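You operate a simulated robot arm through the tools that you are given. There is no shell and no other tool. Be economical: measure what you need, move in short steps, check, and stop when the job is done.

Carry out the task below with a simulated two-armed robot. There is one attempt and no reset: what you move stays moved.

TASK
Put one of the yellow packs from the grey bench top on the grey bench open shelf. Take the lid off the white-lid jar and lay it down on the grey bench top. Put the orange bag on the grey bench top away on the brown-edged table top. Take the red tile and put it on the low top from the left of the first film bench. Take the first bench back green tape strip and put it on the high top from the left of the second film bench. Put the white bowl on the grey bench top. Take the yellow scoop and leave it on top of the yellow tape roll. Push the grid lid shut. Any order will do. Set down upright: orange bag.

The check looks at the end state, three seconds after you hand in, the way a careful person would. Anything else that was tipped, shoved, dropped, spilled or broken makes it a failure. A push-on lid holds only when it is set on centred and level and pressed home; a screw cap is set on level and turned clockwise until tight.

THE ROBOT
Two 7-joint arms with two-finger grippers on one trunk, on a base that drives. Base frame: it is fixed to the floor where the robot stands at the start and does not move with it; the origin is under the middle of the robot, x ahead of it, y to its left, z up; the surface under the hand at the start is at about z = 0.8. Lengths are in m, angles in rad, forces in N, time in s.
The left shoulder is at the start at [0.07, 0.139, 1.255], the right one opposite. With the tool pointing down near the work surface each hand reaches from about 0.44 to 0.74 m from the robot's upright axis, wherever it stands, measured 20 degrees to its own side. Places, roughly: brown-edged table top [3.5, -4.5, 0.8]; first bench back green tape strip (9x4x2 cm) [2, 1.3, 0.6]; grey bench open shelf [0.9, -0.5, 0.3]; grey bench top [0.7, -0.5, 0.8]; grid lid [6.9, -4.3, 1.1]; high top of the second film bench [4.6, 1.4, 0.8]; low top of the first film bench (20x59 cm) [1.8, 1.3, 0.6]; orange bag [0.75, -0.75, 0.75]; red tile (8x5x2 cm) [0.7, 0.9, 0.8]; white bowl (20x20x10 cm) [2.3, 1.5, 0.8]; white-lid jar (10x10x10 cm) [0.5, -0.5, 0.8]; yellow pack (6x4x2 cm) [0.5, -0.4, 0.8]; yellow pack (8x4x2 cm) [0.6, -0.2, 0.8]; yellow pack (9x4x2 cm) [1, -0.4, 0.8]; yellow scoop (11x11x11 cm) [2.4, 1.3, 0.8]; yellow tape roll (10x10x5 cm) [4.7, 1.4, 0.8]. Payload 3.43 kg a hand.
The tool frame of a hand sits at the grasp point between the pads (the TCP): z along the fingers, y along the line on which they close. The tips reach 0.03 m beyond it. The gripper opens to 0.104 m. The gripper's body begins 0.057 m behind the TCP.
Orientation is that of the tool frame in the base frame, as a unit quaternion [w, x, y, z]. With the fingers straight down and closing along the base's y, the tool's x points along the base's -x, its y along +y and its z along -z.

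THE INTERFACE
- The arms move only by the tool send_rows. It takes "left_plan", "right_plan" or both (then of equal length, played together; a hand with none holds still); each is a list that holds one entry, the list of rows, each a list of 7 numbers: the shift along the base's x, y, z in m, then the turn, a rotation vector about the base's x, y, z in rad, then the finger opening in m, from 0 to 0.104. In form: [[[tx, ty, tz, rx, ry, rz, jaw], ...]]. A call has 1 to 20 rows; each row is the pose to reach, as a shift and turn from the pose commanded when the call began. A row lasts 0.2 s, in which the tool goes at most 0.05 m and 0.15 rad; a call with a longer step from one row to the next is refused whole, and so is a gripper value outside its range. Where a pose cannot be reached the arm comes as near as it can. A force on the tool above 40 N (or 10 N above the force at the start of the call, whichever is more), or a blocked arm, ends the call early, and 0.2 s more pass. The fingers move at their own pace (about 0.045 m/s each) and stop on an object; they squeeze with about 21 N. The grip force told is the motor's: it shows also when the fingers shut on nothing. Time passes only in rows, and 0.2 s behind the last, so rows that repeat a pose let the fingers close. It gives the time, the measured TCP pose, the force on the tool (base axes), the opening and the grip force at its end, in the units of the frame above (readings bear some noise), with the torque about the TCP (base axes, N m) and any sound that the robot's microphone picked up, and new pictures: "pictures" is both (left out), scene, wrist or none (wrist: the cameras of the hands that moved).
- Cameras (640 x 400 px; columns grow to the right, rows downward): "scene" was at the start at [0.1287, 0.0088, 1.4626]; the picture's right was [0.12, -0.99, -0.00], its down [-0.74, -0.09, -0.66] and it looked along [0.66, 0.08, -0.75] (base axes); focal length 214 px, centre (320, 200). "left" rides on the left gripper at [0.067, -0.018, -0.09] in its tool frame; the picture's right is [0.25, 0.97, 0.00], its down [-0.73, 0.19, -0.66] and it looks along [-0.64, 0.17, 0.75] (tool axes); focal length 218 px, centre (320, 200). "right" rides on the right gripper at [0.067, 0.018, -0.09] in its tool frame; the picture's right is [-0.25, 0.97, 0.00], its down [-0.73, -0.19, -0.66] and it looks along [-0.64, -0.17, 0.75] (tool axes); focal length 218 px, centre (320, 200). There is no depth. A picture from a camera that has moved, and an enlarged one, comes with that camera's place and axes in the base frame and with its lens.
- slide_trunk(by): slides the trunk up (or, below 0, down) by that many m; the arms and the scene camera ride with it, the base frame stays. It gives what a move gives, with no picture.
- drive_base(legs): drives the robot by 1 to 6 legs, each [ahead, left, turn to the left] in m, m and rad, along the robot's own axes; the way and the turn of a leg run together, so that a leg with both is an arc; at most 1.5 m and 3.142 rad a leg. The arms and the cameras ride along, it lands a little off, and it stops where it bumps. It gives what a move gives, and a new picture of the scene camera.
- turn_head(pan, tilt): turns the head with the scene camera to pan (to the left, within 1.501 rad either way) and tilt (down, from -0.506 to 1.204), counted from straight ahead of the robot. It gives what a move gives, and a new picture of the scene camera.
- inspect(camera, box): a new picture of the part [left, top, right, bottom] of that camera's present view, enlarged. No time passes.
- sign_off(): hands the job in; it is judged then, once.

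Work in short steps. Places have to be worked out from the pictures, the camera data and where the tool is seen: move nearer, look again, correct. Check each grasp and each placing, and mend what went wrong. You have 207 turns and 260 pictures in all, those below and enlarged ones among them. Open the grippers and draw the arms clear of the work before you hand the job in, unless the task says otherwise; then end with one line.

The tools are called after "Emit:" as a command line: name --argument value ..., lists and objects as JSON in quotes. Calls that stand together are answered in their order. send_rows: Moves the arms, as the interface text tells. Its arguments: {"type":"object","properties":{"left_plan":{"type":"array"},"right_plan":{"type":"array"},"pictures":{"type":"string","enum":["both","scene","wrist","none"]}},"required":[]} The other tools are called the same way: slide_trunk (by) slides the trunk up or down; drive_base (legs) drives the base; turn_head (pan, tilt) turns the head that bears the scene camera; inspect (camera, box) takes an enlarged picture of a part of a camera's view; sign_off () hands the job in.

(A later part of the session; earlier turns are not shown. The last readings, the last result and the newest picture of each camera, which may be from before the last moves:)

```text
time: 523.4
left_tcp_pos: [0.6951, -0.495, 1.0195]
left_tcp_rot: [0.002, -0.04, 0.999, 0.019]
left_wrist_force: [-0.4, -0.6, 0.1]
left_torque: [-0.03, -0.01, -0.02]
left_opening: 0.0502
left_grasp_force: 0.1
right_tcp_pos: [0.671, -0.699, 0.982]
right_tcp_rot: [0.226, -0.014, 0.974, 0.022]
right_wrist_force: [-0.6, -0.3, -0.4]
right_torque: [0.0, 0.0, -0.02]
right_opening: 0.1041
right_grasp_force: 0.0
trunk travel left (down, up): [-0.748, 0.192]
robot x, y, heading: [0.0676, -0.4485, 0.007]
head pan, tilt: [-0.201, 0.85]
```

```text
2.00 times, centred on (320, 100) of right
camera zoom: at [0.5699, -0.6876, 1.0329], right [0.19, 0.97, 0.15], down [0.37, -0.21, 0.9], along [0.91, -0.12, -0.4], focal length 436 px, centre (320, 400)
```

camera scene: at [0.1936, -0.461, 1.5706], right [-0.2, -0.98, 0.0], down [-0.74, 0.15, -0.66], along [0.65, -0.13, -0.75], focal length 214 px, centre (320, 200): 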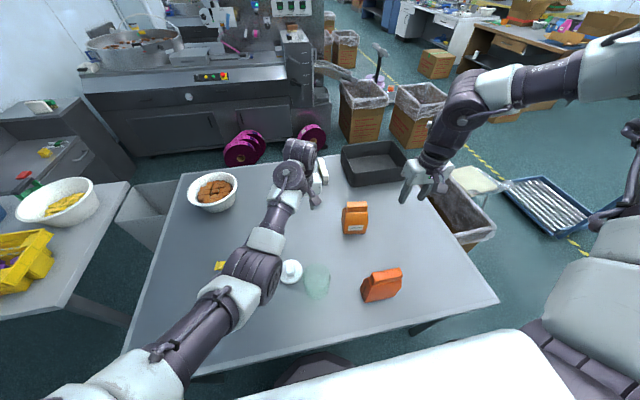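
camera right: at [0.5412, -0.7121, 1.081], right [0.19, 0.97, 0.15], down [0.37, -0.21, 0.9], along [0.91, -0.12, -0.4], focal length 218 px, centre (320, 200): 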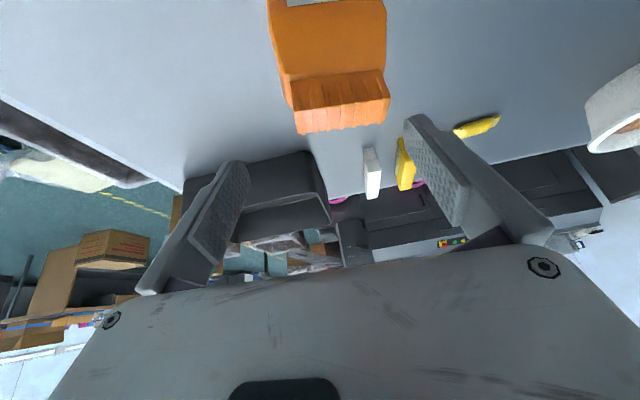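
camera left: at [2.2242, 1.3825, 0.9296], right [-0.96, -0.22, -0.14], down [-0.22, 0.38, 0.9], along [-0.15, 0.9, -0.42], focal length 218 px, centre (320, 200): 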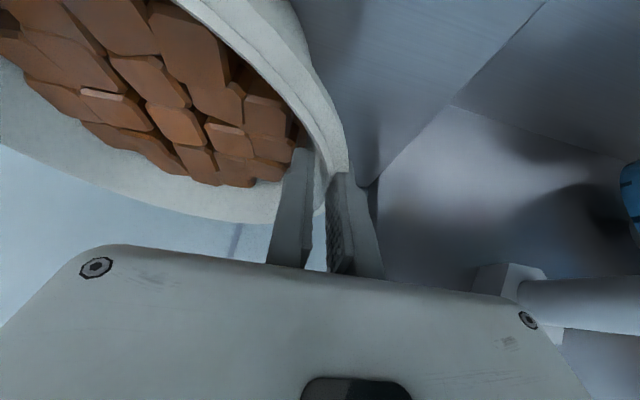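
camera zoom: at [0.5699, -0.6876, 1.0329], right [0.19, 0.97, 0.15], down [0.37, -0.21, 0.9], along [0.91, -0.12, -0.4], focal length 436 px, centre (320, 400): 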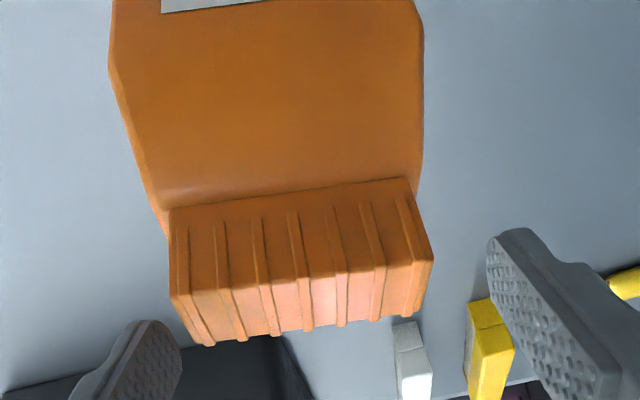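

Crimp top ≈0.945 at x 0.68–0.70, y -0.7035. Shift (+0.007,-0.004), lower 4 cm, and close.

Emit:
send_rows --right_plan '[[[0.004, -0.004, 0.0, 0, 0, 0, 0.104], [0.007, -0.004, 0.0, 0, 0, 0, 0.104]]]' --pictures "none"

Emit:
slide_trunk --by -0.042

Emit:
send_rows --right_plan '[[[0, 0, 0, 0, 0, 0, 0.085], [0, 0, 0, 0, 0, 0, 0.06], [0, 0, 0, 0, 0, 0, 0.03], [0, 0, 0, 0, 0, 0, 0.0], [0, 0, 0, 0, 0, 0, 0.0]]]' --pictures "wrist"

```text
time: 524.0
left_tcp_pos: [0.6939, -0.4953, 1.0187]
left_tcp_rot: [0.003, -0.041, 0.999, 0.02]
left_wrist_force: [-0.8, 0.7, 0.2]
left_torque: [0.03, 0.0, 0.01]
left_opening: 0.05
left_grasp_force: 0.1
right_tcp_pos: [0.6773, -0.7028, 0.9826]
right_tcp_rot: [0.225, -0.014, 0.974, 0.023]
right_wrist_force: [-0.7, 0.0, -0.3]
right_torque: [-0.03, -0.02, 0.01]
right_opening: 0.1042
right_grasp_force: 0.0
trunk travel left (down, up): [-0.748, 0.192]
robot x, y, heading: [0.0668, -0.4444, 0.006]
head pan, tilt: [-0.201, 0.85]
```

```text
time: 524.8
left_tcp_pos: [0.6944, -0.4941, 0.9765]
left_tcp_rot: [0.003, -0.04, 0.999, 0.019]
left_wrist_force: [0.5, -1.1, 1.1]
left_torque: [-0.01, 0.01, -0.02]
left_opening: 0.0499
left_grasp_force: 0.0
right_tcp_pos: [0.6794, -0.7028, 0.9396]
right_tcp_rot: [0.226, -0.013, 0.974, 0.023]
right_wrist_force: [0.2, 0.4, 0.0]
right_torque: [0.01, -0.02, 0.02]
right_opening: 0.1041
right_grasp_force: 0.1
trunk travel left (down, up): [-0.706, 0.234]
robot x, y, heading: [0.0712, -0.4467, 0.003]
head pan, tilt: [-0.201, 0.85]
```

```text
time: 526.0
left_tcp_pos: [0.6942, -0.4964, 0.9772]
left_tcp_rot: [0.002, -0.04, 0.999, 0.019]
left_wrist_force: [-0.5, -0.7, 0.6]
left_torque: [0.01, 0.01, 0.0]
left_opening: 0.0499
left_grasp_force: 0.1
right_tcp_pos: [0.6774, -0.7047, 0.9405]
right_tcp_rot: [0.225, -0.013, 0.974, 0.024]
right_wrist_force: [0.5, -0.5, 2.5]
right_torque: [-0.06, -0.06, -0.12]
right_opening: 0.0928
right_grasp_force: 21.3
trunk travel left (down, up): [-0.706, 0.234]
robot x, y, heading: [0.0702, -0.4454, 0.004]
head pan, tilt: [-0.201, 0.85]
camera right: at [0.5769, -0.6916, 0.9909], right [0.19, 0.97, 0.15], down [0.37, -0.21, 0.9], along [0.91, -0.12, -0.4], focal length 218 px, centre (320, 200)
```

right: 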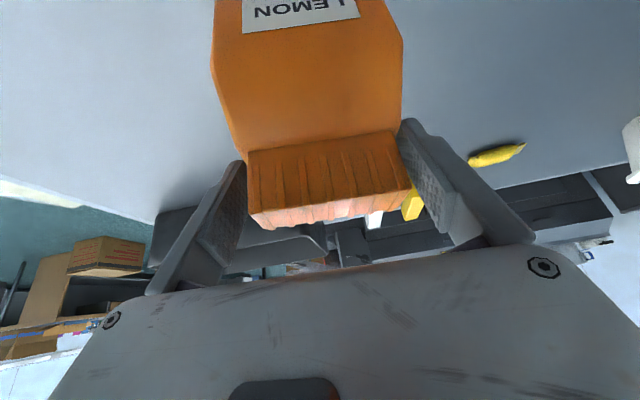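

Gripped (9.3 cm). Lift with the trunk.

Emit:
slide_trunk --by 0.12

Emit:
slide_trunk --by 0.1

Emit:
inspect --camera "scene" --box '[240, 150, 480, 330]'

```text
time: 527.5
left_tcp_pos: [0.6946, -0.4954, 1.0963]
left_tcp_rot: [0.001, -0.04, 0.999, 0.02]
left_wrist_force: [-0.2, 0.5, 0.4]
left_torque: [0.01, 0.02, -0.01]
left_opening: 0.0501
left_grasp_force: 0.1
right_tcp_pos: [0.6788, -0.7036, 1.0595]
right_tcp_rot: [0.225, -0.013, 0.974, 0.023]
right_wrist_force: [0.1, -0.2, -1.8]
right_torque: [0.0, 0.03, -0.04]
right_opening: 0.0925
right_grasp_force: 21.2
trunk travel left (down, up): [-0.826, 0.114]
robot x, y, heading: [0.0668, -0.4449, 0.005]
head pan, tilt: [-0.201, 0.85]
```

```text
time: 528.9
left_tcp_pos: [0.695, -0.4945, 1.1973]
left_tcp_rot: [0.002, -0.041, 0.999, 0.02]
left_wrist_force: [-0.8, -1.3, 0.9]
left_torque: [-0.04, -0.01, 0.01]
left_opening: 0.0501
left_grasp_force: 0.1
right_tcp_pos: [0.6787, -0.7028, 1.1585]
right_tcp_rot: [0.224, -0.014, 0.974, 0.023]
right_wrist_force: [-0.1, 0.3, -2.8]
right_torque: [0.0, -0.01, -0.02]
right_opening: 0.0926
right_grasp_force: 20.8
trunk travel left (down, up): [-0.926, 0.014]
robot x, y, heading: [0.0673, -0.4415, -0.0]
head pan, tilt: [-0.201, 0.85]
```

```text
2.22 times, centred on (360, 240) of scene
camera zoom: at [0.1973, -0.4612, 1.6382], right [-0.2, -0.98, 0.0], down [-0.74, 0.15, -0.66], along [0.65, -0.13, -0.75], focal length 477 px, centre (231, 111)
```

zoom: 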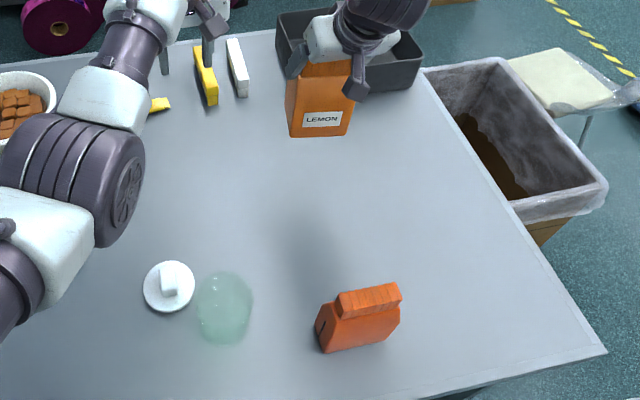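

The bag hangs upright. Now drive to the brown-edged table: back out, down the aisle, and along it.

Emit:
drive_base --legs '[[-0.6, 0, 0], [0, 0, -1.57], [1.45, 0, 0], [1.4, 0, 0], [0, 0, 1.57], [1.4, 0, 0]]'

Emit:
drive_base --legs '[[0.7, 0, 0], [0, 0.3, 0], [1.0, 0, 0], [1.0, 0, 0], [0, 0, -1.57]]'

```text
time: 559.9
left_tcp_pos: [1.5235, -3.3536, 1.1981]
left_tcp_rot: [0.002, -0.037, 0.999, 0.02]
left_wrist_force: [-0.4, -0.7, -0.5]
left_torque: [0.0, 0.0, 0.0]
left_opening: 0.0498
left_grasp_force: 0.1
right_tcp_pos: [1.5054, -3.5624, 1.1598]
right_tcp_rot: [0.226, -0.012, 0.974, 0.023]
right_wrist_force: [-0.7, 0.0, -3.5]
right_torque: [-0.03, -0.01, 0.03]
right_opening: 0.0907
right_grasp_force: 20.9
trunk travel left (down, up): [-0.926, 0.014]
robot x, y, heading: [0.8975, -3.2995, -0.008]
head pan, tilt: [-0.201, 0.85]
camera scene: at [1.0251, -3.3169, 1.6383], right [-0.2, -0.98, 0.0], down [-0.74, 0.15, -0.66], along [0.65, -0.13, -0.75], focal length 214 px, centre (320, 200)
```

scene: 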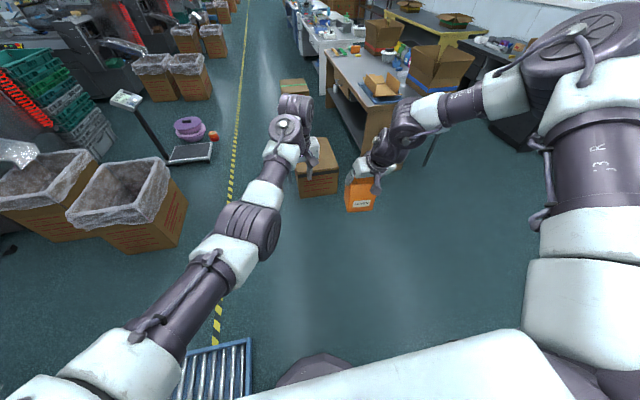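

```text
time: 565.7
left_tcp_pos: [2.2339, -3.0539, 1.1958]
left_tcp_rot: [0.001, -0.039, 0.999, 0.018]
left_wrist_force: [-0.6, 0.0, 0.0]
left_torque: [0.04, 0.0, -0.01]
left_opening: 0.0501
left_grasp_force: 0.0
right_tcp_pos: [2.2164, -3.2625, 1.1587]
right_tcp_rot: [0.224, -0.012, 0.974, 0.023]
right_wrist_force: [0.4, -0.2, -2.5]
right_torque: [-0.02, 0.01, -0.01]
right_opening: 0.0906
right_grasp_force: 21.0
trunk travel left (down, up): [-0.926, 0.014]
robot x, y, heading: [1.6091, -3.0019, -0.005]
head pan, tilt: [-0.201, 0.85]
stopped in leg 3: the robot was blocked; the commanded pose is now the measured one
camera scene: at [1.7371, -3.0178, 1.6381], right [-0.2, -0.98, 0.0], down [-0.74, 0.15, -0.66], along [0.65, -0.13, -0.75], focal length 214 px, centre (320, 200)
```

scene: 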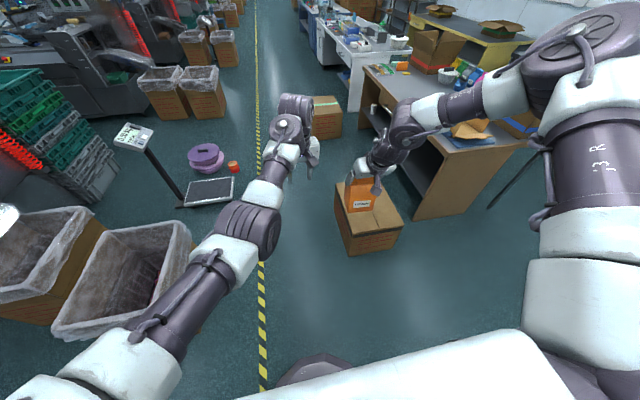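

Likely touching the trolley corner. Move slightly right and ahead, then recentre and continue.

Emit:
drive_base --legs '[[0.05, -0.08, 0], [0.4, 0, 0], [0.1, 0.09, 0], [1.4, 0, 0]]'

```text
time: 576.4
left_tcp_pos: [4.1788, -3.0485, 1.1979]
left_tcp_rot: [0.002, -0.039, 0.999, 0.019]
left_wrist_force: [-0.7, 0.1, -0.3]
left_torque: [0.03, -0.01, 0.02]
left_opening: 0.0499
left_grasp_force: 0.0
right_tcp_pos: [4.1613, -3.2563, 1.1593]
right_tcp_rot: [0.225, -0.012, 0.974, 0.022]
right_wrist_force: [-0.6, 0.0, -2.1]
right_torque: [-0.01, -0.02, -0.01]
right_opening: 0.0898
right_grasp_force: 21.6
trunk travel left (down, up): [-0.926, 0.014]
robot x, y, heading: [3.5531, -2.9976, 0.0]
head pan, tilt: [-0.201, 0.85]
camera scene: at [3.6809, -3.0119, 1.6383], right [-0.2, -0.98, 0.0], down [-0.74, 0.15, -0.66], along [0.65, -0.13, -0.75], focal length 214 px, centre (320, 200)
```

scene: 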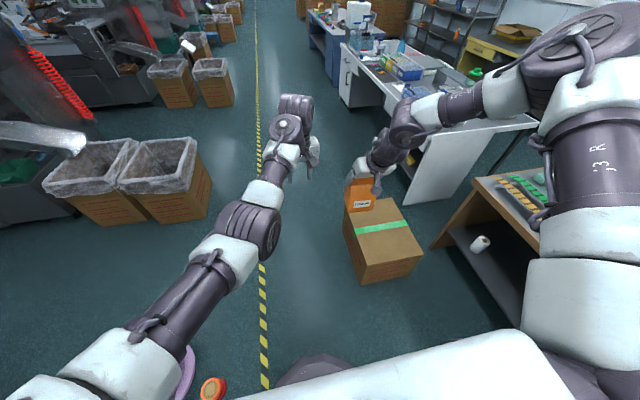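

Turn right to face the brown-edged table and look.

Emit:
drive_base --legs '[[0, 0, -1.57]]'

```text
time: 580.6
left_tcp_pos: [3.4986, -3.6215, 1.1977]
left_tcp_rot: [0.015, 0.682, 0.731, 0.012]
left_wrist_force: [0.0, -0.3, 0.5]
left_torque: [0.02, -0.01, -0.01]
left_opening: 0.0498
left_grasp_force: 0.2
right_tcp_pos: [3.2913, -3.6024, 1.1598]
right_tcp_rot: [0.174, 0.683, 0.695, -0.143]
right_wrist_force: [-0.1, 0.4, -3.3]
right_torque: [0.03, 0.0, 0.0]
right_opening: 0.09
right_grasp_force: 21.0
trunk travel left (down, up): [-0.926, 0.014]
robot x, y, heading: [3.5577, -2.9942, -1.572]
head pan, tilt: [-0.201, 0.85]
camera scene: at [3.5382, -3.1237, 1.6382], right [-0.98, 0.2, 0.0], down [0.15, 0.74, -0.66], along [-0.13, -0.65, -0.75], focal length 214 px, centre (320, 200)
```

scene: 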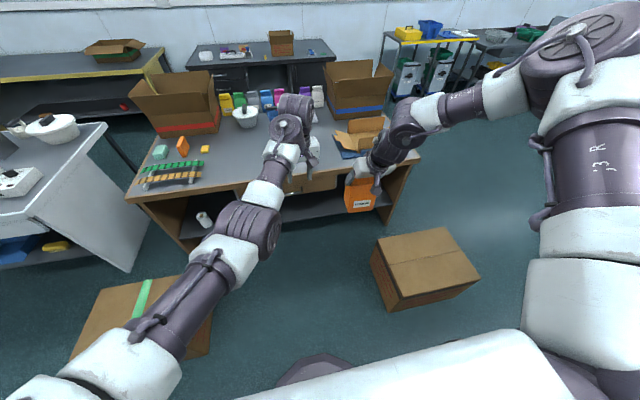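

Table front edge at y≈-4.06; free area near x≈3.35, y≈-4.22. Drive ahead so the bag hangs over it.

Emit:
drive_base --legs '[[0.61, 0.06, 0]]'

Emit:
turn_head --pan -0.5 --tilt 0.85

```text
time: 584.1
left_tcp_pos: [3.5604, -4.2417, 1.1985]
left_tcp_rot: [0.015, 0.679, 0.734, 0.012]
left_wrist_force: [0.4, 0.3, 0.2]
left_torque: [-0.05, 0.0, 0.0]
left_opening: 0.05
left_grasp_force: 0.0
right_tcp_pos: [3.3499, -4.2238, 1.1604]
right_tcp_rot: [0.175, 0.68, 0.697, -0.142]
right_wrist_force: [-0.2, -0.4, -2.8]
right_torque: [0.02, 0.0, 0.02]
right_opening: 0.0895
right_grasp_force: 21.4
trunk travel left (down, up): [-0.926, 0.014]
robot x, y, heading: [3.614, -3.6179, -1.575]
head pan, tilt: [-0.201, 0.85]
camera scene: at [3.5973, -3.7424, 1.6384], right [-0.98, 0.2, 0.0], down [0.15, 0.74, -0.66], along [-0.13, -0.65, -0.75], focal length 214 px, centre (320, 200)
```

scene: 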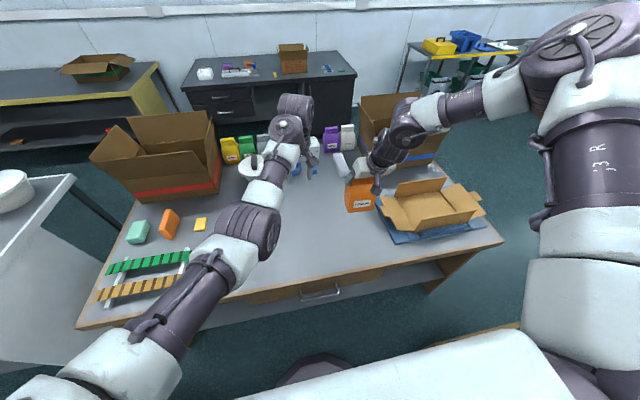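

```text
time: 584.9
left_tcp_pos: [3.5605, -4.2433, 1.1966]
left_tcp_rot: [0.015, 0.679, 0.734, 0.012]
left_wrist_force: [0.6, -0.7, 0.2]
left_torque: [0.0, 0.01, 0.02]
left_opening: 0.05
left_grasp_force: 0.1
right_tcp_pos: [3.351, -4.2247, 1.1584]
right_tcp_rot: [0.175, 0.68, 0.697, -0.141]
right_wrist_force: [0.0, -0.3, -2.8]
right_torque: [-0.02, 0.02, -0.02]
right_opening: 0.0898
right_grasp_force: 21.0
trunk travel left (down, up): [-0.926, 0.014]
robot x, y, heading: [3.6129, -3.6175, -1.569]
head pan, tilt: [-0.499, 0.85]
camera scene: at [3.5757, -3.7369, 1.6382], right [-0.88, 0.48, 0.0], down [0.36, 0.66, -0.66], along [-0.32, -0.58, -0.75], focal length 214 px, centre (320, 200)
```

scene: 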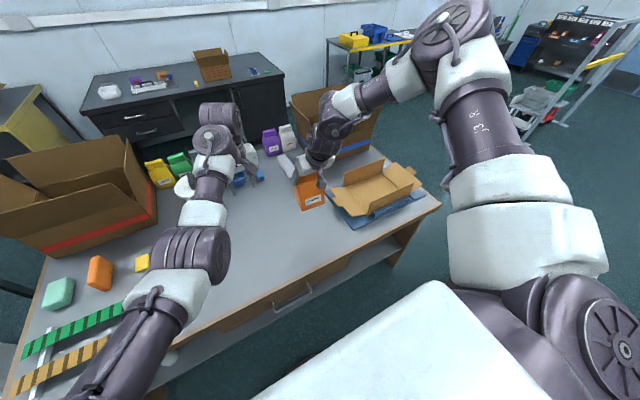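

The spot beneath the bag is free. Lower with the trunk.

Emit:
slide_trunk --by -0.205

Emit:
slide_trunk --by -0.012

```text
time: 587.1
left_tcp_pos: [3.5611, -4.2433, 0.993]
left_tcp_rot: [0.014, 0.679, 0.734, 0.012]
left_wrist_force: [0.0, -0.1, 0.2]
left_torque: [0.02, -0.01, 0.0]
left_opening: 0.0498
left_grasp_force: 0.1
right_tcp_pos: [3.3523, -4.2234, 0.9548]
right_tcp_rot: [0.176, 0.68, 0.697, -0.142]
right_wrist_force: [-0.3, 0.3, -2.7]
right_torque: [0.03, 0.01, 0.01]
right_opening: 0.0897
right_grasp_force: 21.0
trunk travel left (down, up): [-0.721, 0.219]
robot x, y, heading: [3.6124, -3.613, -1.571]
head pan, tilt: [-0.499, 0.85]
```

```text
time: 587.7
left_tcp_pos: [3.5611, -4.2411, 0.9813]
left_tcp_rot: [0.015, 0.679, 0.734, 0.012]
left_wrist_force: [0.1, 0.3, 0.0]
left_torque: [-0.04, 0.0, -0.02]
left_opening: 0.0499
left_grasp_force: 0.1
right_tcp_pos: [3.3532, -4.2245, 0.9433]
right_tcp_rot: [0.176, 0.681, 0.696, -0.144]
right_wrist_force: [-2.1, -0.2, 2.3]
right_torque: [-0.18, -0.11, -0.03]
right_opening: 0.0895
right_grasp_force: 20.5
trunk travel left (down, up): [-0.709, 0.231]
robot x, y, heading: [3.6182, -3.6138, -1.574]
head pan, tilt: [-0.499, 0.85]
```

Contact begins at 0.943. Lower 2 mm more and inspect uprightness before releasing.

Emit:
slide_trunk --by -0.003

Emit:
inspect --camera "scene" --box '[240, 90, 400, 210]'

```text
time: 588.2
left_tcp_pos: [3.5605, -4.2409, 0.9787]
left_tcp_rot: [0.016, 0.679, 0.734, 0.012]
left_wrist_force: [-1.1, -0.2, 0.1]
left_torque: [-0.01, -0.01, 0.01]
left_opening: 0.0499
left_grasp_force: 0.0
right_tcp_pos: [3.3518, -4.2236, 0.9422]
right_tcp_rot: [0.177, 0.68, 0.696, -0.146]
right_wrist_force: [-4.9, -2.9, 15.8]
right_torque: [-0.26, -0.17, -0.13]
right_opening: 0.0892
right_grasp_force: 21.1
trunk travel left (down, up): [-0.706, 0.234]
robot x, y, heading: [3.6155, -3.6165, -1.572]
head pan, tilt: [-0.499, 0.85]
```

```text
3.33 times, centred on (320, 150) of scene
camera zoom: at [3.5756, -3.7338, 1.4187], right [-0.88, 0.48, 0.0], down [0.36, 0.66, -0.66], along [-0.32, -0.58, -0.75], focal length 715 px, centre (320, 367)
```

zoom: 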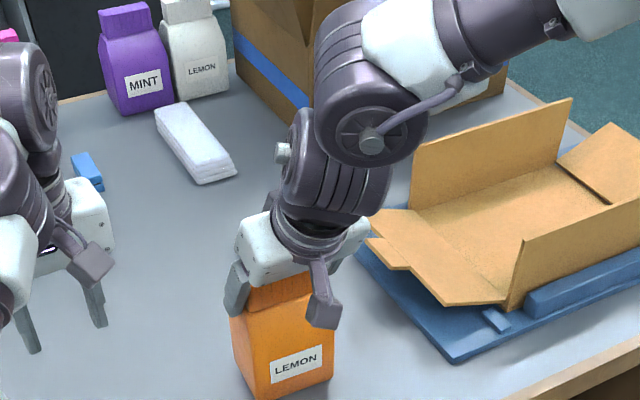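

Upright on the table. Open fully and rise with the trunk.

Emit:
send_rows --right_plan '[[[0, 0, 0.001, 0, 0, 0, 0.095], [0, 0, 0.001, 0, 0, 0, 0.104], [0, 0, 0.001, 0, 0, 0, 0.104], [0, 0, 0.001, 0, 0, 0, 0.104]]]' --pictures "none"

Emit:
slide_trunk --by 0.2

Emit:
inspect --camera "right" --box '[0, 0, 640, 400]'

```text
time: 589.2
left_tcp_pos: [3.5608, -4.2414, 0.9774]
left_tcp_rot: [0.014, 0.68, 0.733, 0.012]
left_wrist_force: [-1.3, 0.0, -0.4]
left_torque: [0.01, -0.02, 0.01]
left_opening: 0.0502
left_grasp_force: 0.0
right_tcp_pos: [3.3517, -4.2242, 0.9408]
right_tcp_rot: [0.175, 0.68, 0.697, -0.143]
right_wrist_force: [0.1, 0.8, -0.2]
right_torque: [-0.02, -0.01, -0.01]
right_opening: 0.104
right_grasp_force: 0.0
trunk travel left (down, up): [-0.706, 0.234]
robot x, y, heading: [3.6119, -3.6158, -1.567]
head pan, tilt: [-0.499, 0.85]
```

```text
time: 591.4
left_tcp_pos: [3.5599, -4.2406, 1.1774]
left_tcp_rot: [0.015, 0.679, 0.733, 0.013]
left_wrist_force: [-0.3, 0.1, 0.2]
left_torque: [-0.03, 0.03, -0.01]
left_opening: 0.0501
left_grasp_force: 0.1
right_tcp_pos: [3.3525, -4.2236, 1.1398]
right_tcp_rot: [0.175, 0.681, 0.697, -0.143]
right_wrist_force: [0.3, 0.3, -0.5]
right_torque: [0.01, 0.03, 0.03]
right_opening: 0.1043
right_grasp_force: 0.1
trunk travel left (down, up): [-0.906, 0.034]
robot x, y, heading: [3.6144, -3.6161, -1.569]
head pan, tilt: [-0.499, 0.85]
```

```text
1.00 times, centred on (320, 200) of right (not enlarged: the box is as wide or as high as the picture)
camera zoom: at [3.3636, -4.1237, 1.1911], right [0.97, -0.2, 0.15], down [-0.21, -0.38, 0.9], along [-0.12, -0.91, -0.41], focal length 218 px, centre (320, 200)
```

zoom: 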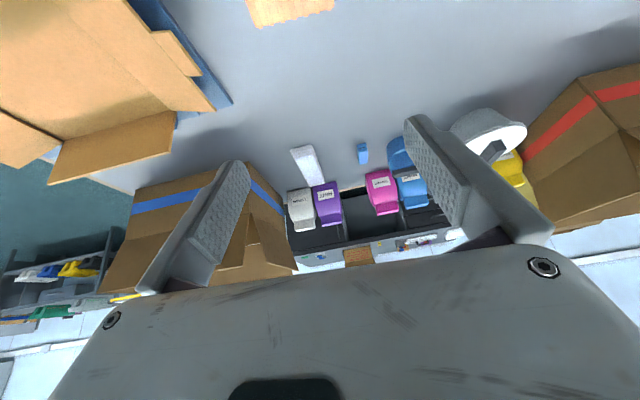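

The bag stands. On to the grid lid: back out, face +x and drive along the aisle.

Emit:
drive_base --legs '[[-0.6, 0, 0], [0, 0, 1.57], [1.45, 0.1, 0], [0.6, 0, 0]]'

Emit:
turn_head --pan -0.6 --tilt 0.4

```text
time: 608.4
left_tcp_pos: [6.2828, -2.9396, 1.1787]
left_tcp_rot: [0.002, -0.044, 0.999, 0.019]
left_wrist_force: [-0.1, -0.8, 0.7]
left_torque: [-0.02, 0.0, -0.01]
left_opening: 0.0498
left_grasp_force: 0.1
right_tcp_pos: [6.2673, -3.1493, 1.14]
right_tcp_rot: [0.224, -0.016, 0.974, 0.023]
right_wrist_force: [-0.1, 0.5, 0.9]
right_torque: [0.01, -0.03, 0.0]
right_opening: 0.104
right_grasp_force: 0.1
trunk travel left (down, up): [-0.906, 0.034]
robot x, y, heading: [5.6573, -2.8952, 0.014]
head pan, tilt: [-0.499, 0.85]
camera scene: at [5.7759, -2.9311, 1.6184], right [-0.47, -0.88, 0.0], down [-0.66, 0.35, -0.66], along [0.58, -0.31, -0.75], focal length 214 px, centre (320, 200)
```

scene: 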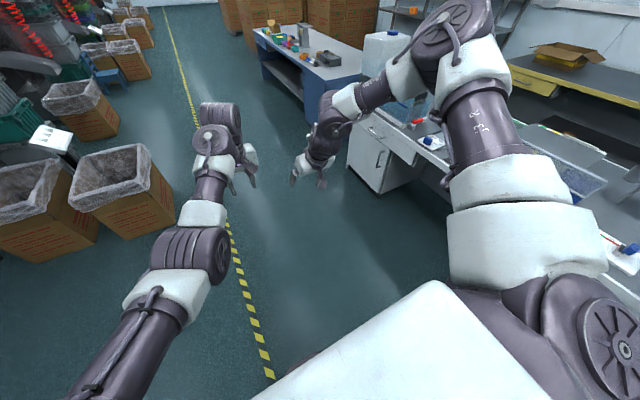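

```text
time: 609.3
left_tcp_pos: [6.284, -2.9391, 1.1778]
left_tcp_rot: [0.001, -0.044, 0.999, 0.019]
left_wrist_force: [0.9, 0.2, 0.0]
left_torque: [-0.01, 0.0, 0.0]
left_opening: 0.0499
left_grasp_force: 0.0
right_tcp_pos: [6.2684, -3.1487, 1.14]
right_tcp_rot: [0.224, -0.016, 0.974, 0.024]
right_wrist_force: [-1.0, 0.4, -0.1]
right_torque: [0.01, -0.02, 0.01]
right_opening: 0.1043
right_grasp_force: 0.1
trunk travel left (down, up): [-0.906, 0.034]
robot x, y, heading: [5.6577, -2.8943, 0.011]
head pan, tilt: [-0.6, 0.4]
camera scene: at [5.7865, -2.9459, 1.6572], right [-0.56, -0.83, 0.0], down [-0.33, 0.22, -0.92], along [0.77, -0.51, -0.39], focal length 214 px, centre (320, 200)
```

scene: 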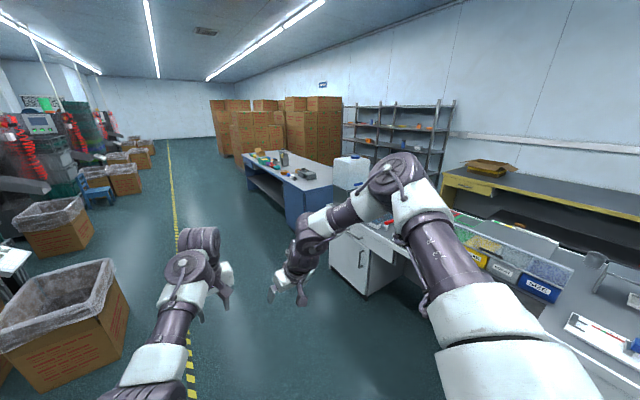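

The target should be near the white box at the table's far end. I drive 1.1 m further and face -y.

Emit:
drive_base --legs '[[1.1, -0.05, 0], [0, 0, -1.58]]'

Emit:
turn_head --pan 0.0 --tilt 0.5

```text
time: 618.9
left_tcp_pos: [6.7088, -3.5542, 1.1774]
left_tcp_rot: [0.015, 0.681, 0.732, 0.012]
left_wrist_force: [-0.2, 0.3, -0.2]
left_torque: [0.04, 0.01, 0.01]
left_opening: 0.0501
left_grasp_force: 0.0
right_tcp_pos: [6.5008, -3.5358, 1.1404]
right_tcp_rot: [0.175, 0.683, 0.695, -0.143]
right_wrist_force: [0.2, -0.1, -1.1]
right_torque: [-0.02, 0.0, -0.04]
right_opening: 0.1041
right_grasp_force: 0.0
trunk travel left (down, up): [-0.906, 0.034]
robot x, y, heading: [6.7641, -2.9314, -1.577]
head pan, tilt: [-0.6, 0.4]
camera scene: at [6.7129, -3.0566, 1.6574], right [-0.82, 0.57, 0.0], down [0.22, 0.32, -0.92], along [-0.52, -0.76, -0.39], focal length 214 px, centre (320, 200)
```

scene: 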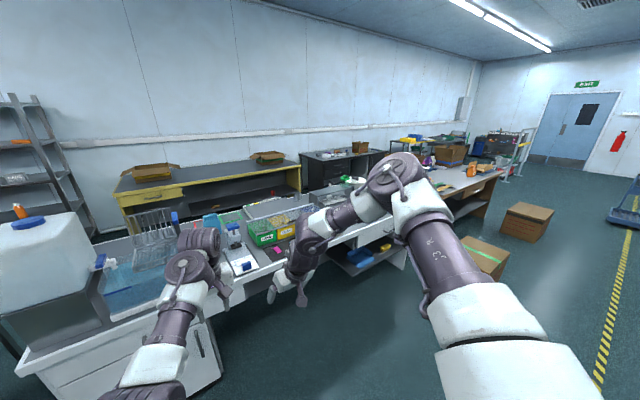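

```text
time: 619.9
left_tcp_pos: [6.7086, -3.5552, 1.1783]
left_tcp_rot: [0.015, 0.681, 0.732, 0.012]
left_wrist_force: [-0.6, 1.1, 0.2]
left_torque: [0.0, -0.01, 0.0]
left_opening: 0.0501
left_grasp_force: 0.0
right_tcp_pos: [6.5006, -3.5348, 1.1406]
right_tcp_rot: [0.175, 0.683, 0.694, -0.143]
right_wrist_force: [-0.8, 0.2, -0.7]
right_torque: [-0.02, 0.03, -0.03]
right_opening: 0.1041
right_grasp_force: 0.0
trunk travel left (down, up): [-0.906, 0.034]
robot x, y, heading: [6.7641, -2.929, -1.574]
head pan, tilt: [0.0, 0.499]
camera scene: at [6.7645, -3.0712, 1.6482], right [-1.0, 0.01, 0.0], down [0.0, 0.48, -0.88], along [-0.01, -0.88, -0.48], focal length 214 px, centre (320, 200)
```

scene: 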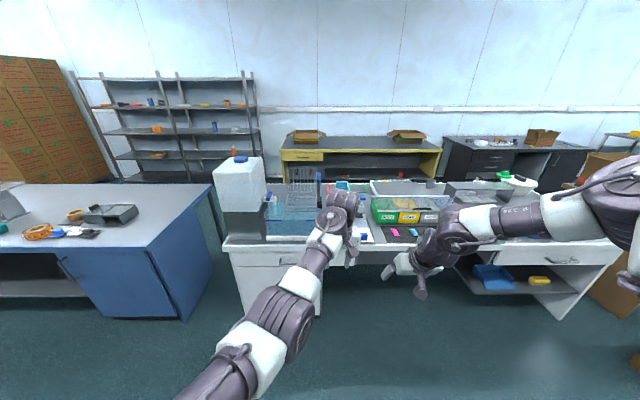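

There's a wire grid standing up near (300,190). Zoom.

Emit:
inspect --camera "scene" --box '[210, 145, 390, 260]'

```text
3.48 times, centred on (300, 202) of scene
camera zoom: at [6.7645, -3.0712, 1.6482], right [-1.0, 0.01, 0.0], down [0.0, 0.48, -0.88], along [-0.01, -0.88, -0.48], focal length 746 px, centre (390, 191)
```

zoom: 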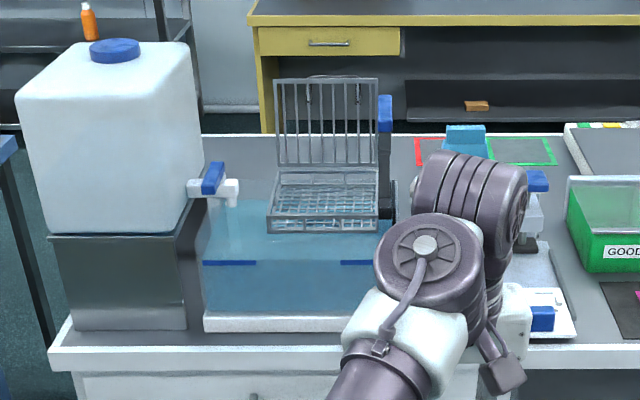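

The basket in the water tank has its grid lid standing open, hinged at the back (y≈-4.3, z 1.03–1.2, x 6.77–6.955). I'll hook it from behind with the left hand and fold it forward. First retract both hands.

Emit:
send_rows --left_plan '[[[0, 0.04, 0.01, 0, 0, 0, 0.03], [0, 0.08, 0.02, 0, 0, 0, 0.0], [0, 0.12, 0.04, 0, 0, 0, 0.0], [0, 0.16, 0.06, 0, 0, 0, 0.0], [0.02, 0.2, 0.08, 0, 0, 0, 0.0], [0.04, 0.22, 0.1, 0, 0, 0, 0.0]]]' --right_plan '[[[-0.01, 0.04, 0, 0, 0, 0, 0.05], [-0.02, 0.08, 0, 0, 0, 0, 0.05], [-0.03, 0.12, 0, 0, 0, 0, 0.05], [-0.04, 0.16, 0, 0, 0, 0, 0.05], [-0.05, 0.2, 0, 0, 0, 0, 0.05], [-0.06, 0.24, 0, 0, 0, 0, 0.05]]]' --pictures "none"

Emit:
drive_base --legs '[[0.78, 0.04, 0]]'

Emit:
inspect --camera "scene" --box '[200, 120, 400, 320]'

```text
time: 621.3
left_tcp_pos: [6.6916, -3.5369, 1.1616]
left_tcp_rot: [0.016, 0.679, 0.734, 0.013]
left_wrist_force: [0.2, 0.0, -0.8]
left_torque: [-0.01, 0.02, 0.04]
left_opening: 0.0001
left_grasp_force: 20.8
left hand out of reach, approached as far as the arm can: row 1, 2, 3, 4, 5, 6
right_tcp_pos: [6.4451, -3.305, 1.1403]
right_tcp_rot: [0.175, 0.683, 0.695, -0.144]
right_wrist_force: [0.5, 0.2, -0.4]
right_torque: [0.01, 0.02, 0.0]
right_opening: 0.0499
right_grasp_force: 0.1
right hand out of reach, approached as far as the arm can: row 6
trunk travel left (down, up): [-0.906, 0.034]
robot x, y, heading: [6.7644, -2.9289, -1.577]
head pan, tilt: [0.0, 0.499]
```

```text
time: 625.5
left_tcp_pos: [6.7251, -4.3256, 1.1621]
left_tcp_rot: [0.017, 0.68, 0.733, 0.013]
left_wrist_force: [-0.2, 0.0, -0.1]
left_torque: [0.01, 0.0, -0.01]
left_opening: 0.0
left_grasp_force: 20.4
right_tcp_pos: [6.4771, -4.0938, 1.1403]
right_tcp_rot: [0.175, 0.683, 0.695, -0.143]
right_wrist_force: [0.0, 1.0, 0.6]
right_torque: [-0.03, -0.01, 0.0]
right_opening: 0.0499
right_grasp_force: 0.1
trunk travel left (down, up): [-0.906, 0.034]
robot x, y, heading: [6.7997, -3.7176, -1.577]
head pan, tilt: [0.0, 0.499]
camera scene: at [6.7997, -3.8591, 1.6484], right [-1.0, 0.01, 0.0], down [0.0, 0.48, -0.88], along [-0.01, -0.88, -0.48], focal length 214 px, centre (320, 200)
```

scene: 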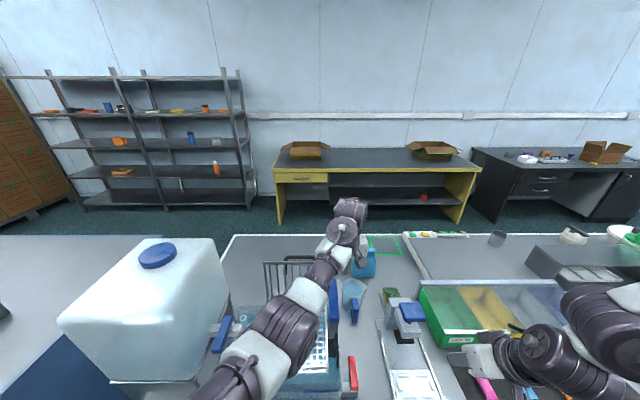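

```text
2.00 times, centred on (300, 220) of scene
camera zoom: at [6.7997, -3.8591, 1.6484], right [-1.0, 0.01, 0.0], down [0.0, 0.48, -0.88], along [-0.01, -0.88, -0.48], focal length 429 px, centre (360, 160)
```

zoom: 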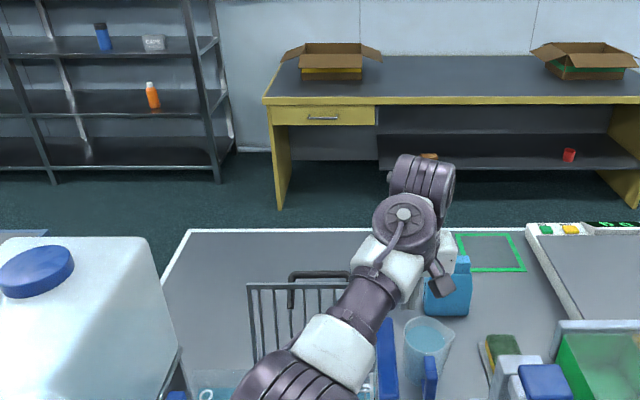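

The left hand is already beside the lid's right edge (x 6.725 vs lid 6.77–6.955, y −4.31). I move it slightly back, then sideways behind the lid.

Emit:
send_rows --left_plan '[[[0, -0.015, 0, 0, 0, 0, 0], [0, -0.035, 0, 0, 0, 0, 0], [0.03, -0.035, 0, 0, 0, 0, 0], [0.06, -0.035, 0, 0, 0, 0, 0], [0.085, -0.035, 0, 0, 0, 0, 0]]]' --pictures "wrist"

```text
time: 626.7
left_tcp_pos: [6.7963, -4.3623, 1.1591]
left_tcp_rot: [0.021, 0.681, 0.731, 0.015]
left_wrist_force: [-21.9, 1.8, -1.8]
left_torque: [0.04, -0.47, 0.29]
left_opening: 0.0
left_grasp_force: 20.7
left hand out of reach, approached as far as the arm can: row 2
right_tcp_pos: [6.466, -4.0923, 1.1365]
right_tcp_rot: [0.178, 0.685, 0.692, -0.14]
right_wrist_force: [-0.3, 0.4, 0.4]
right_torque: [0.02, -0.13, 0.05]
right_opening: 0.05
right_grasp_force: 0.1
trunk travel left (down, up): [-0.906, 0.034]
robot x, y, heading: [6.7973, -3.7163, -1.58]
head pan, tilt: [0.0, 0.499]
camera left: at [6.7684, -4.2959, 1.2485], right [0.95, 0.32, 0.05], down [0.21, -0.71, 0.67], along [0.25, -0.63, -0.74], focal length 218 px, centre (320, 200)
```

left: 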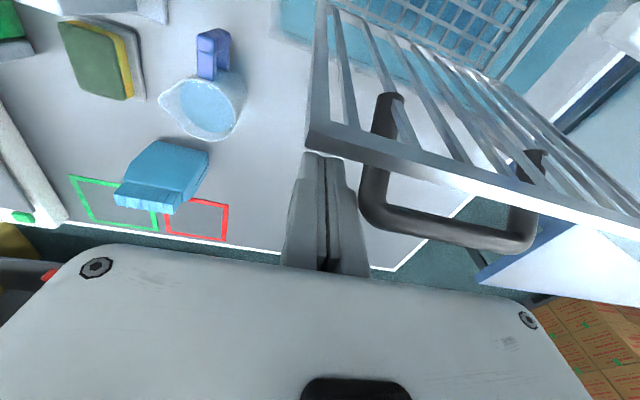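

The finger is behind the lid's corner, touching the handle leg. I ease off 8 mm and pull the lid forward along its arc.

Emit:
send_rows --left_plan '[[[-0.008, 0.0, 0, 0, 0, 0, 0], [-0.008, 0.03, 0, 0, 0, 0, 0], [-0.008, 0.06, -0.0, 0, 0, 0, 0], [-0.008, 0.09, -0.01, 0, 0, 0, 0], [-0.008, 0.12, -0.025, 0, 0, 0, 0], [-0.008, 0.15, -0.045, 0, 0, 0, 0]]]' --pictures "wrist"

```text
time: 627.6
left_tcp_pos: [6.7963, -4.3572, 1.1531]
left_tcp_rot: [0.019, 0.683, 0.73, 0.004]
left_wrist_force: [-22.4, -1.3, 1.4]
left_torque: [0.03, -0.45, 0.29]
left_opening: 0.0
left_grasp_force: 21.2
left hand out of reach, approached as far as the arm can: row 2, 3, 4
right_tcp_pos: [6.4745, -4.0921, 1.1399]
right_tcp_rot: [0.175, 0.683, 0.694, -0.143]
right_wrist_force: [0.6, 0.0, 0.8]
right_torque: [0.0, 0.02, -0.01]
right_opening: 0.0501
right_grasp_force: 0.1
trunk travel left (down, up): [-0.906, 0.034]
robot x, y, heading: [6.8014, -3.7212, -1.58]
head pan, tilt: [0.0, 0.499]
stopped in row 4 (left hand): the force on the tool passed its limit at 45 N (the readings are from after the stop); the commanded pose is now the measured one
camera left: at [6.7698, -4.2898, 1.2415], right [0.95, 0.32, 0.03], down [0.22, -0.7, 0.68], along [0.23, -0.64, -0.73], focal length 218 px, centre (320, 200)
```

left: 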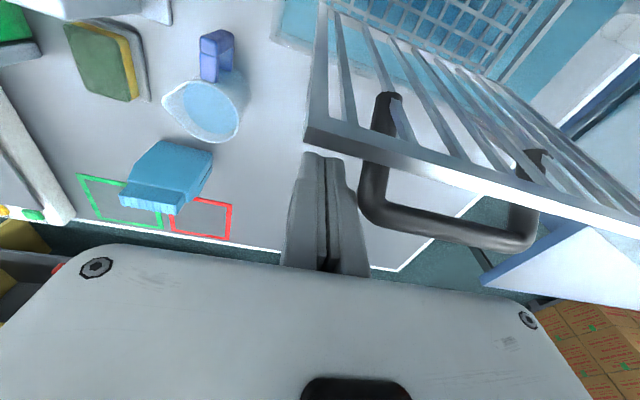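

The arm itself can't draw back in this posture, so I pull with the base instead: relieve sideways, then drive back 0.08.

Emit:
send_rows --left_plan '[[[-0.006, 0.0, 0, 0, 0, 0, 0], [-0.012, 0.0, 0, 0, 0, 0, 0]]]' --pictures "none"

Emit:
drive_base --legs '[[-0.09, 0, 0]]'

Emit:
inspect --camera "left" --box '[0, 0, 640, 400]'

```text
time: 628.2
left_tcp_pos: [6.7918, -4.3574, 1.1519]
left_tcp_rot: [0.019, 0.68, 0.733, 0.007]
left_wrist_force: [-0.1, 0.9, 0.4]
left_torque: [0.01, 0.01, -0.01]
left_opening: 0.0001
left_grasp_force: 21.4
right_tcp_pos: [6.4787, -4.094, 1.1408]
right_tcp_rot: [0.175, 0.682, 0.695, -0.143]
right_wrist_force: [-0.1, -0.4, -0.5]
right_torque: [-0.01, 0.04, -0.04]
right_opening: 0.0499
right_grasp_force: 0.1
trunk travel left (down, up): [-0.906, 0.034]
robot x, y, heading: [6.799, -3.7239, -1.576]
head pan, tilt: [0.0, 0.499]
```

```text
time: 629.3
left_tcp_pos: [6.7925, -4.2728, 1.149]
left_tcp_rot: [0.017, 0.681, 0.732, 0.007]
left_wrist_force: [0.6, -1.5, 0.1]
left_torque: [0.08, 0.13, 0.0]
left_opening: 0.0002
left_grasp_force: 21.1
right_tcp_pos: [6.4795, -4.01, 1.1383]
right_tcp_rot: [0.173, 0.682, 0.696, -0.142]
right_wrist_force: [-0.2, 0.1, -0.4]
right_torque: [0.05, 0.0, 0.01]
right_opening: 0.0501
right_grasp_force: 0.0
trunk travel left (down, up): [-0.906, 0.034]
robot x, y, heading: [6.8032, -3.6295, -1.578]
head pan, tilt: [0.0, 0.499]
camera scene: at [6.8023, -3.7779, 1.6475], right [-1.0, 0.01, 0.0], down [0.0, 0.48, -0.88], along [-0.01, -0.88, -0.48], focal length 214 px, centre (320, 200)
```

scene: 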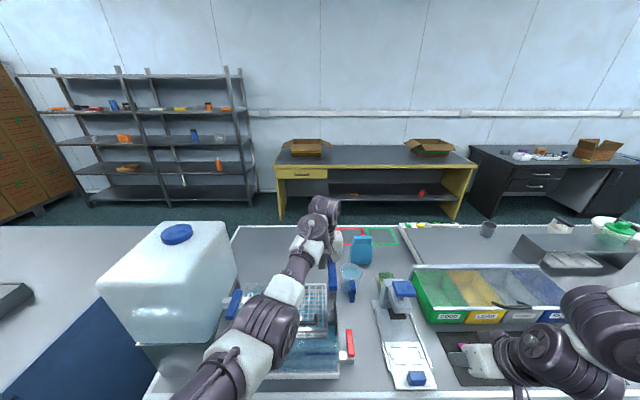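

```text
1.00 times, centred on (320, 200) of left (not enlarged: the box is as wide or as high as the picture)
camera zoom: at [6.7663, -4.2064, 1.2369], right [0.95, 0.32, 0.03], down [0.22, -0.7, 0.67], along [0.24, -0.63, -0.74], focal length 218 px, centre (320, 200)
```

zoom: 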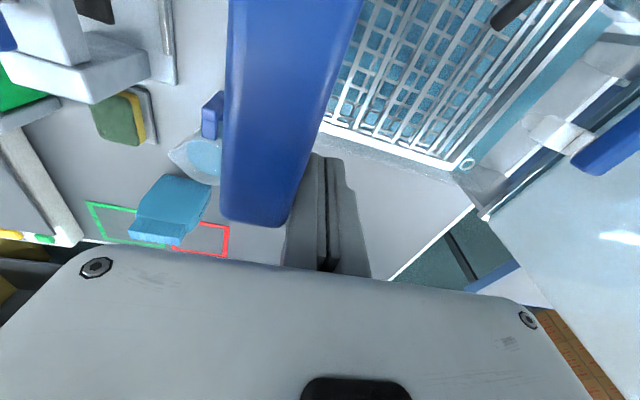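

The grid now lies over the basket. I raise the hand clear and look at the lid.

Emit:
send_rows --left_plan '[[[0.005, 0.0, 0.03, 0, 0, 0, 0], [0.01, 0.0, 0.06, 0, 0, 0, 0], [0.01, 0.0, 0.1, 0, 0, 0, 0], [0.01, 0.0, 0.13, 0, 0, 0, 0]]]' --pictures "wrist"

Emit:
inspect --camera "scene" --box '[220, 220, 400, 390]'

```text
time: 630.3
left_tcp_pos: [6.8014, -4.2916, 1.2164]
left_tcp_rot: [0.02, 0.68, 0.733, 0.006]
left_wrist_force: [0.0, -0.6, -1.0]
left_torque: [-0.02, 0.04, 0.05]
left_opening: 0.0002
left_grasp_force: 21.0
left hand out of reach, approached as far as the arm can: row 1, 2, 3, 4
right_tcp_pos: [6.4778, -4.0047, 1.1405]
right_tcp_rot: [0.175, 0.683, 0.695, -0.144]
right_wrist_force: [-0.4, 0.3, 0.0]
right_torque: [-0.03, 0.0, -0.03]
right_opening: 0.0501
right_grasp_force: 0.1
trunk travel left (down, up): [-0.906, 0.034]
robot x, y, heading: [6.8046, -3.6317, -1.578]
head pan, tilt: [0.0, 0.499]
camera left: at [6.7742, -4.2245, 1.3047], right [0.95, 0.32, 0.03], down [0.22, -0.7, 0.68], along [0.24, -0.64, -0.73], focal length 218 px, centre (320, 200)
```

left: 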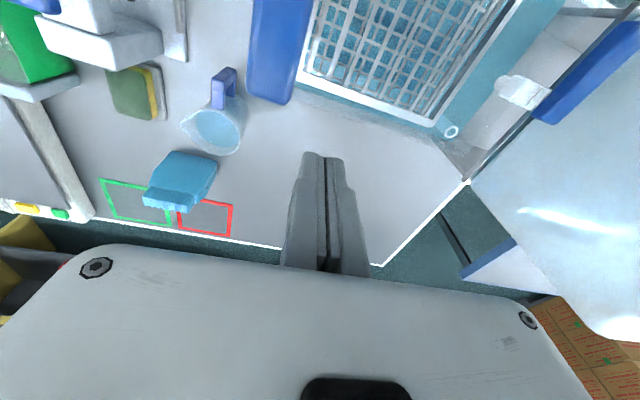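

```text
2.35 times, centred on (310, 305) of scene
camera zoom: at [6.8, -3.7699, 1.6484], right [-1.0, 0.01, 0.0], down [0.0, 0.48, -0.88], along [-0.01, -0.88, -0.48], focal length 505 px, centre (344, -47)
```

zoom: 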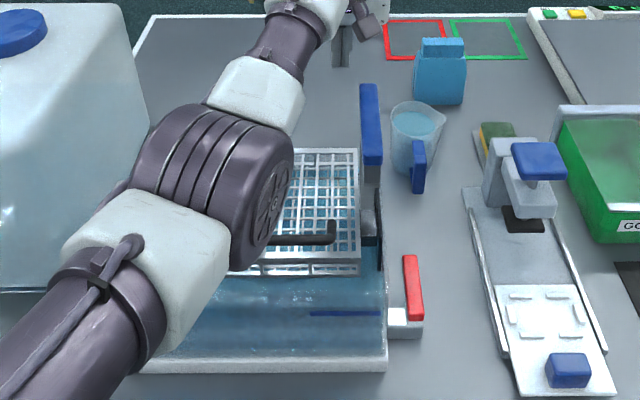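

The lid appears shut, handle on top. I back off and check that it is fully down.

Emit:
drive_base --legs '[[-0.45, 0, 0]]'

Emit:
inspect --camera "scene" --box '[220, 170, 400, 300]'

```text
time: 633.1
left_tcp_pos: [6.8038, -3.8408, 1.2151]
left_tcp_rot: [0.019, 0.68, 0.733, 0.008]
left_wrist_force: [0.2, -0.1, -0.5]
left_torque: [0.02, 0.0, -0.01]
left_opening: 0.0
left_grasp_force: 21.0
right_tcp_pos: [6.4809, -3.5522, 1.1397]
right_tcp_rot: [0.174, 0.683, 0.695, -0.143]
right_wrist_force: [-0.2, -0.4, 0.6]
right_torque: [0.01, 0.0, 0.02]
right_opening: 0.0499
right_grasp_force: 0.0
trunk travel left (down, up): [-0.906, 0.034]
robot x, y, heading: [6.8014, -3.1755, -1.582]
head pan, tilt: [0.0, 0.499]
camera scene: at [6.8032, -3.3201, 1.648], right [-1.0, 0.01, 0.0], down [0.0, 0.48, -0.88], along [-0.01, -0.88, -0.48], focal length 214 px, centre (320, 200)
```

scene: 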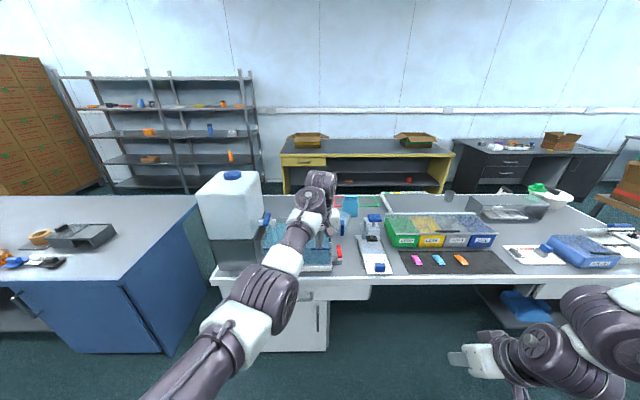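

```text
3.08 times, centred on (310, 235) of scene
camera zoom: at [6.8032, -3.3201, 1.648], right [-1.0, 0.01, 0.0], down [0.0, 0.48, -0.88], along [-0.01, -0.88, -0.48], focal length 660 px, centre (351, 92)
```

zoom: 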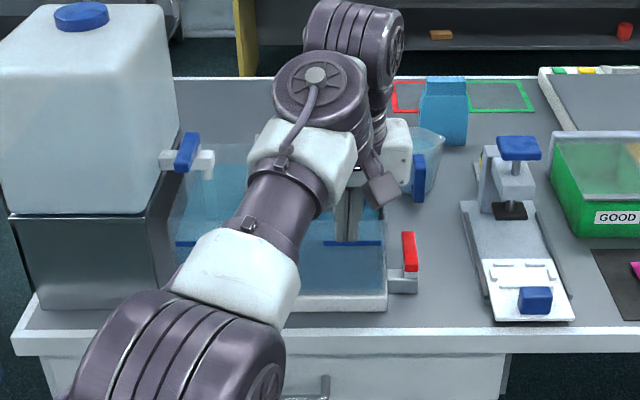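

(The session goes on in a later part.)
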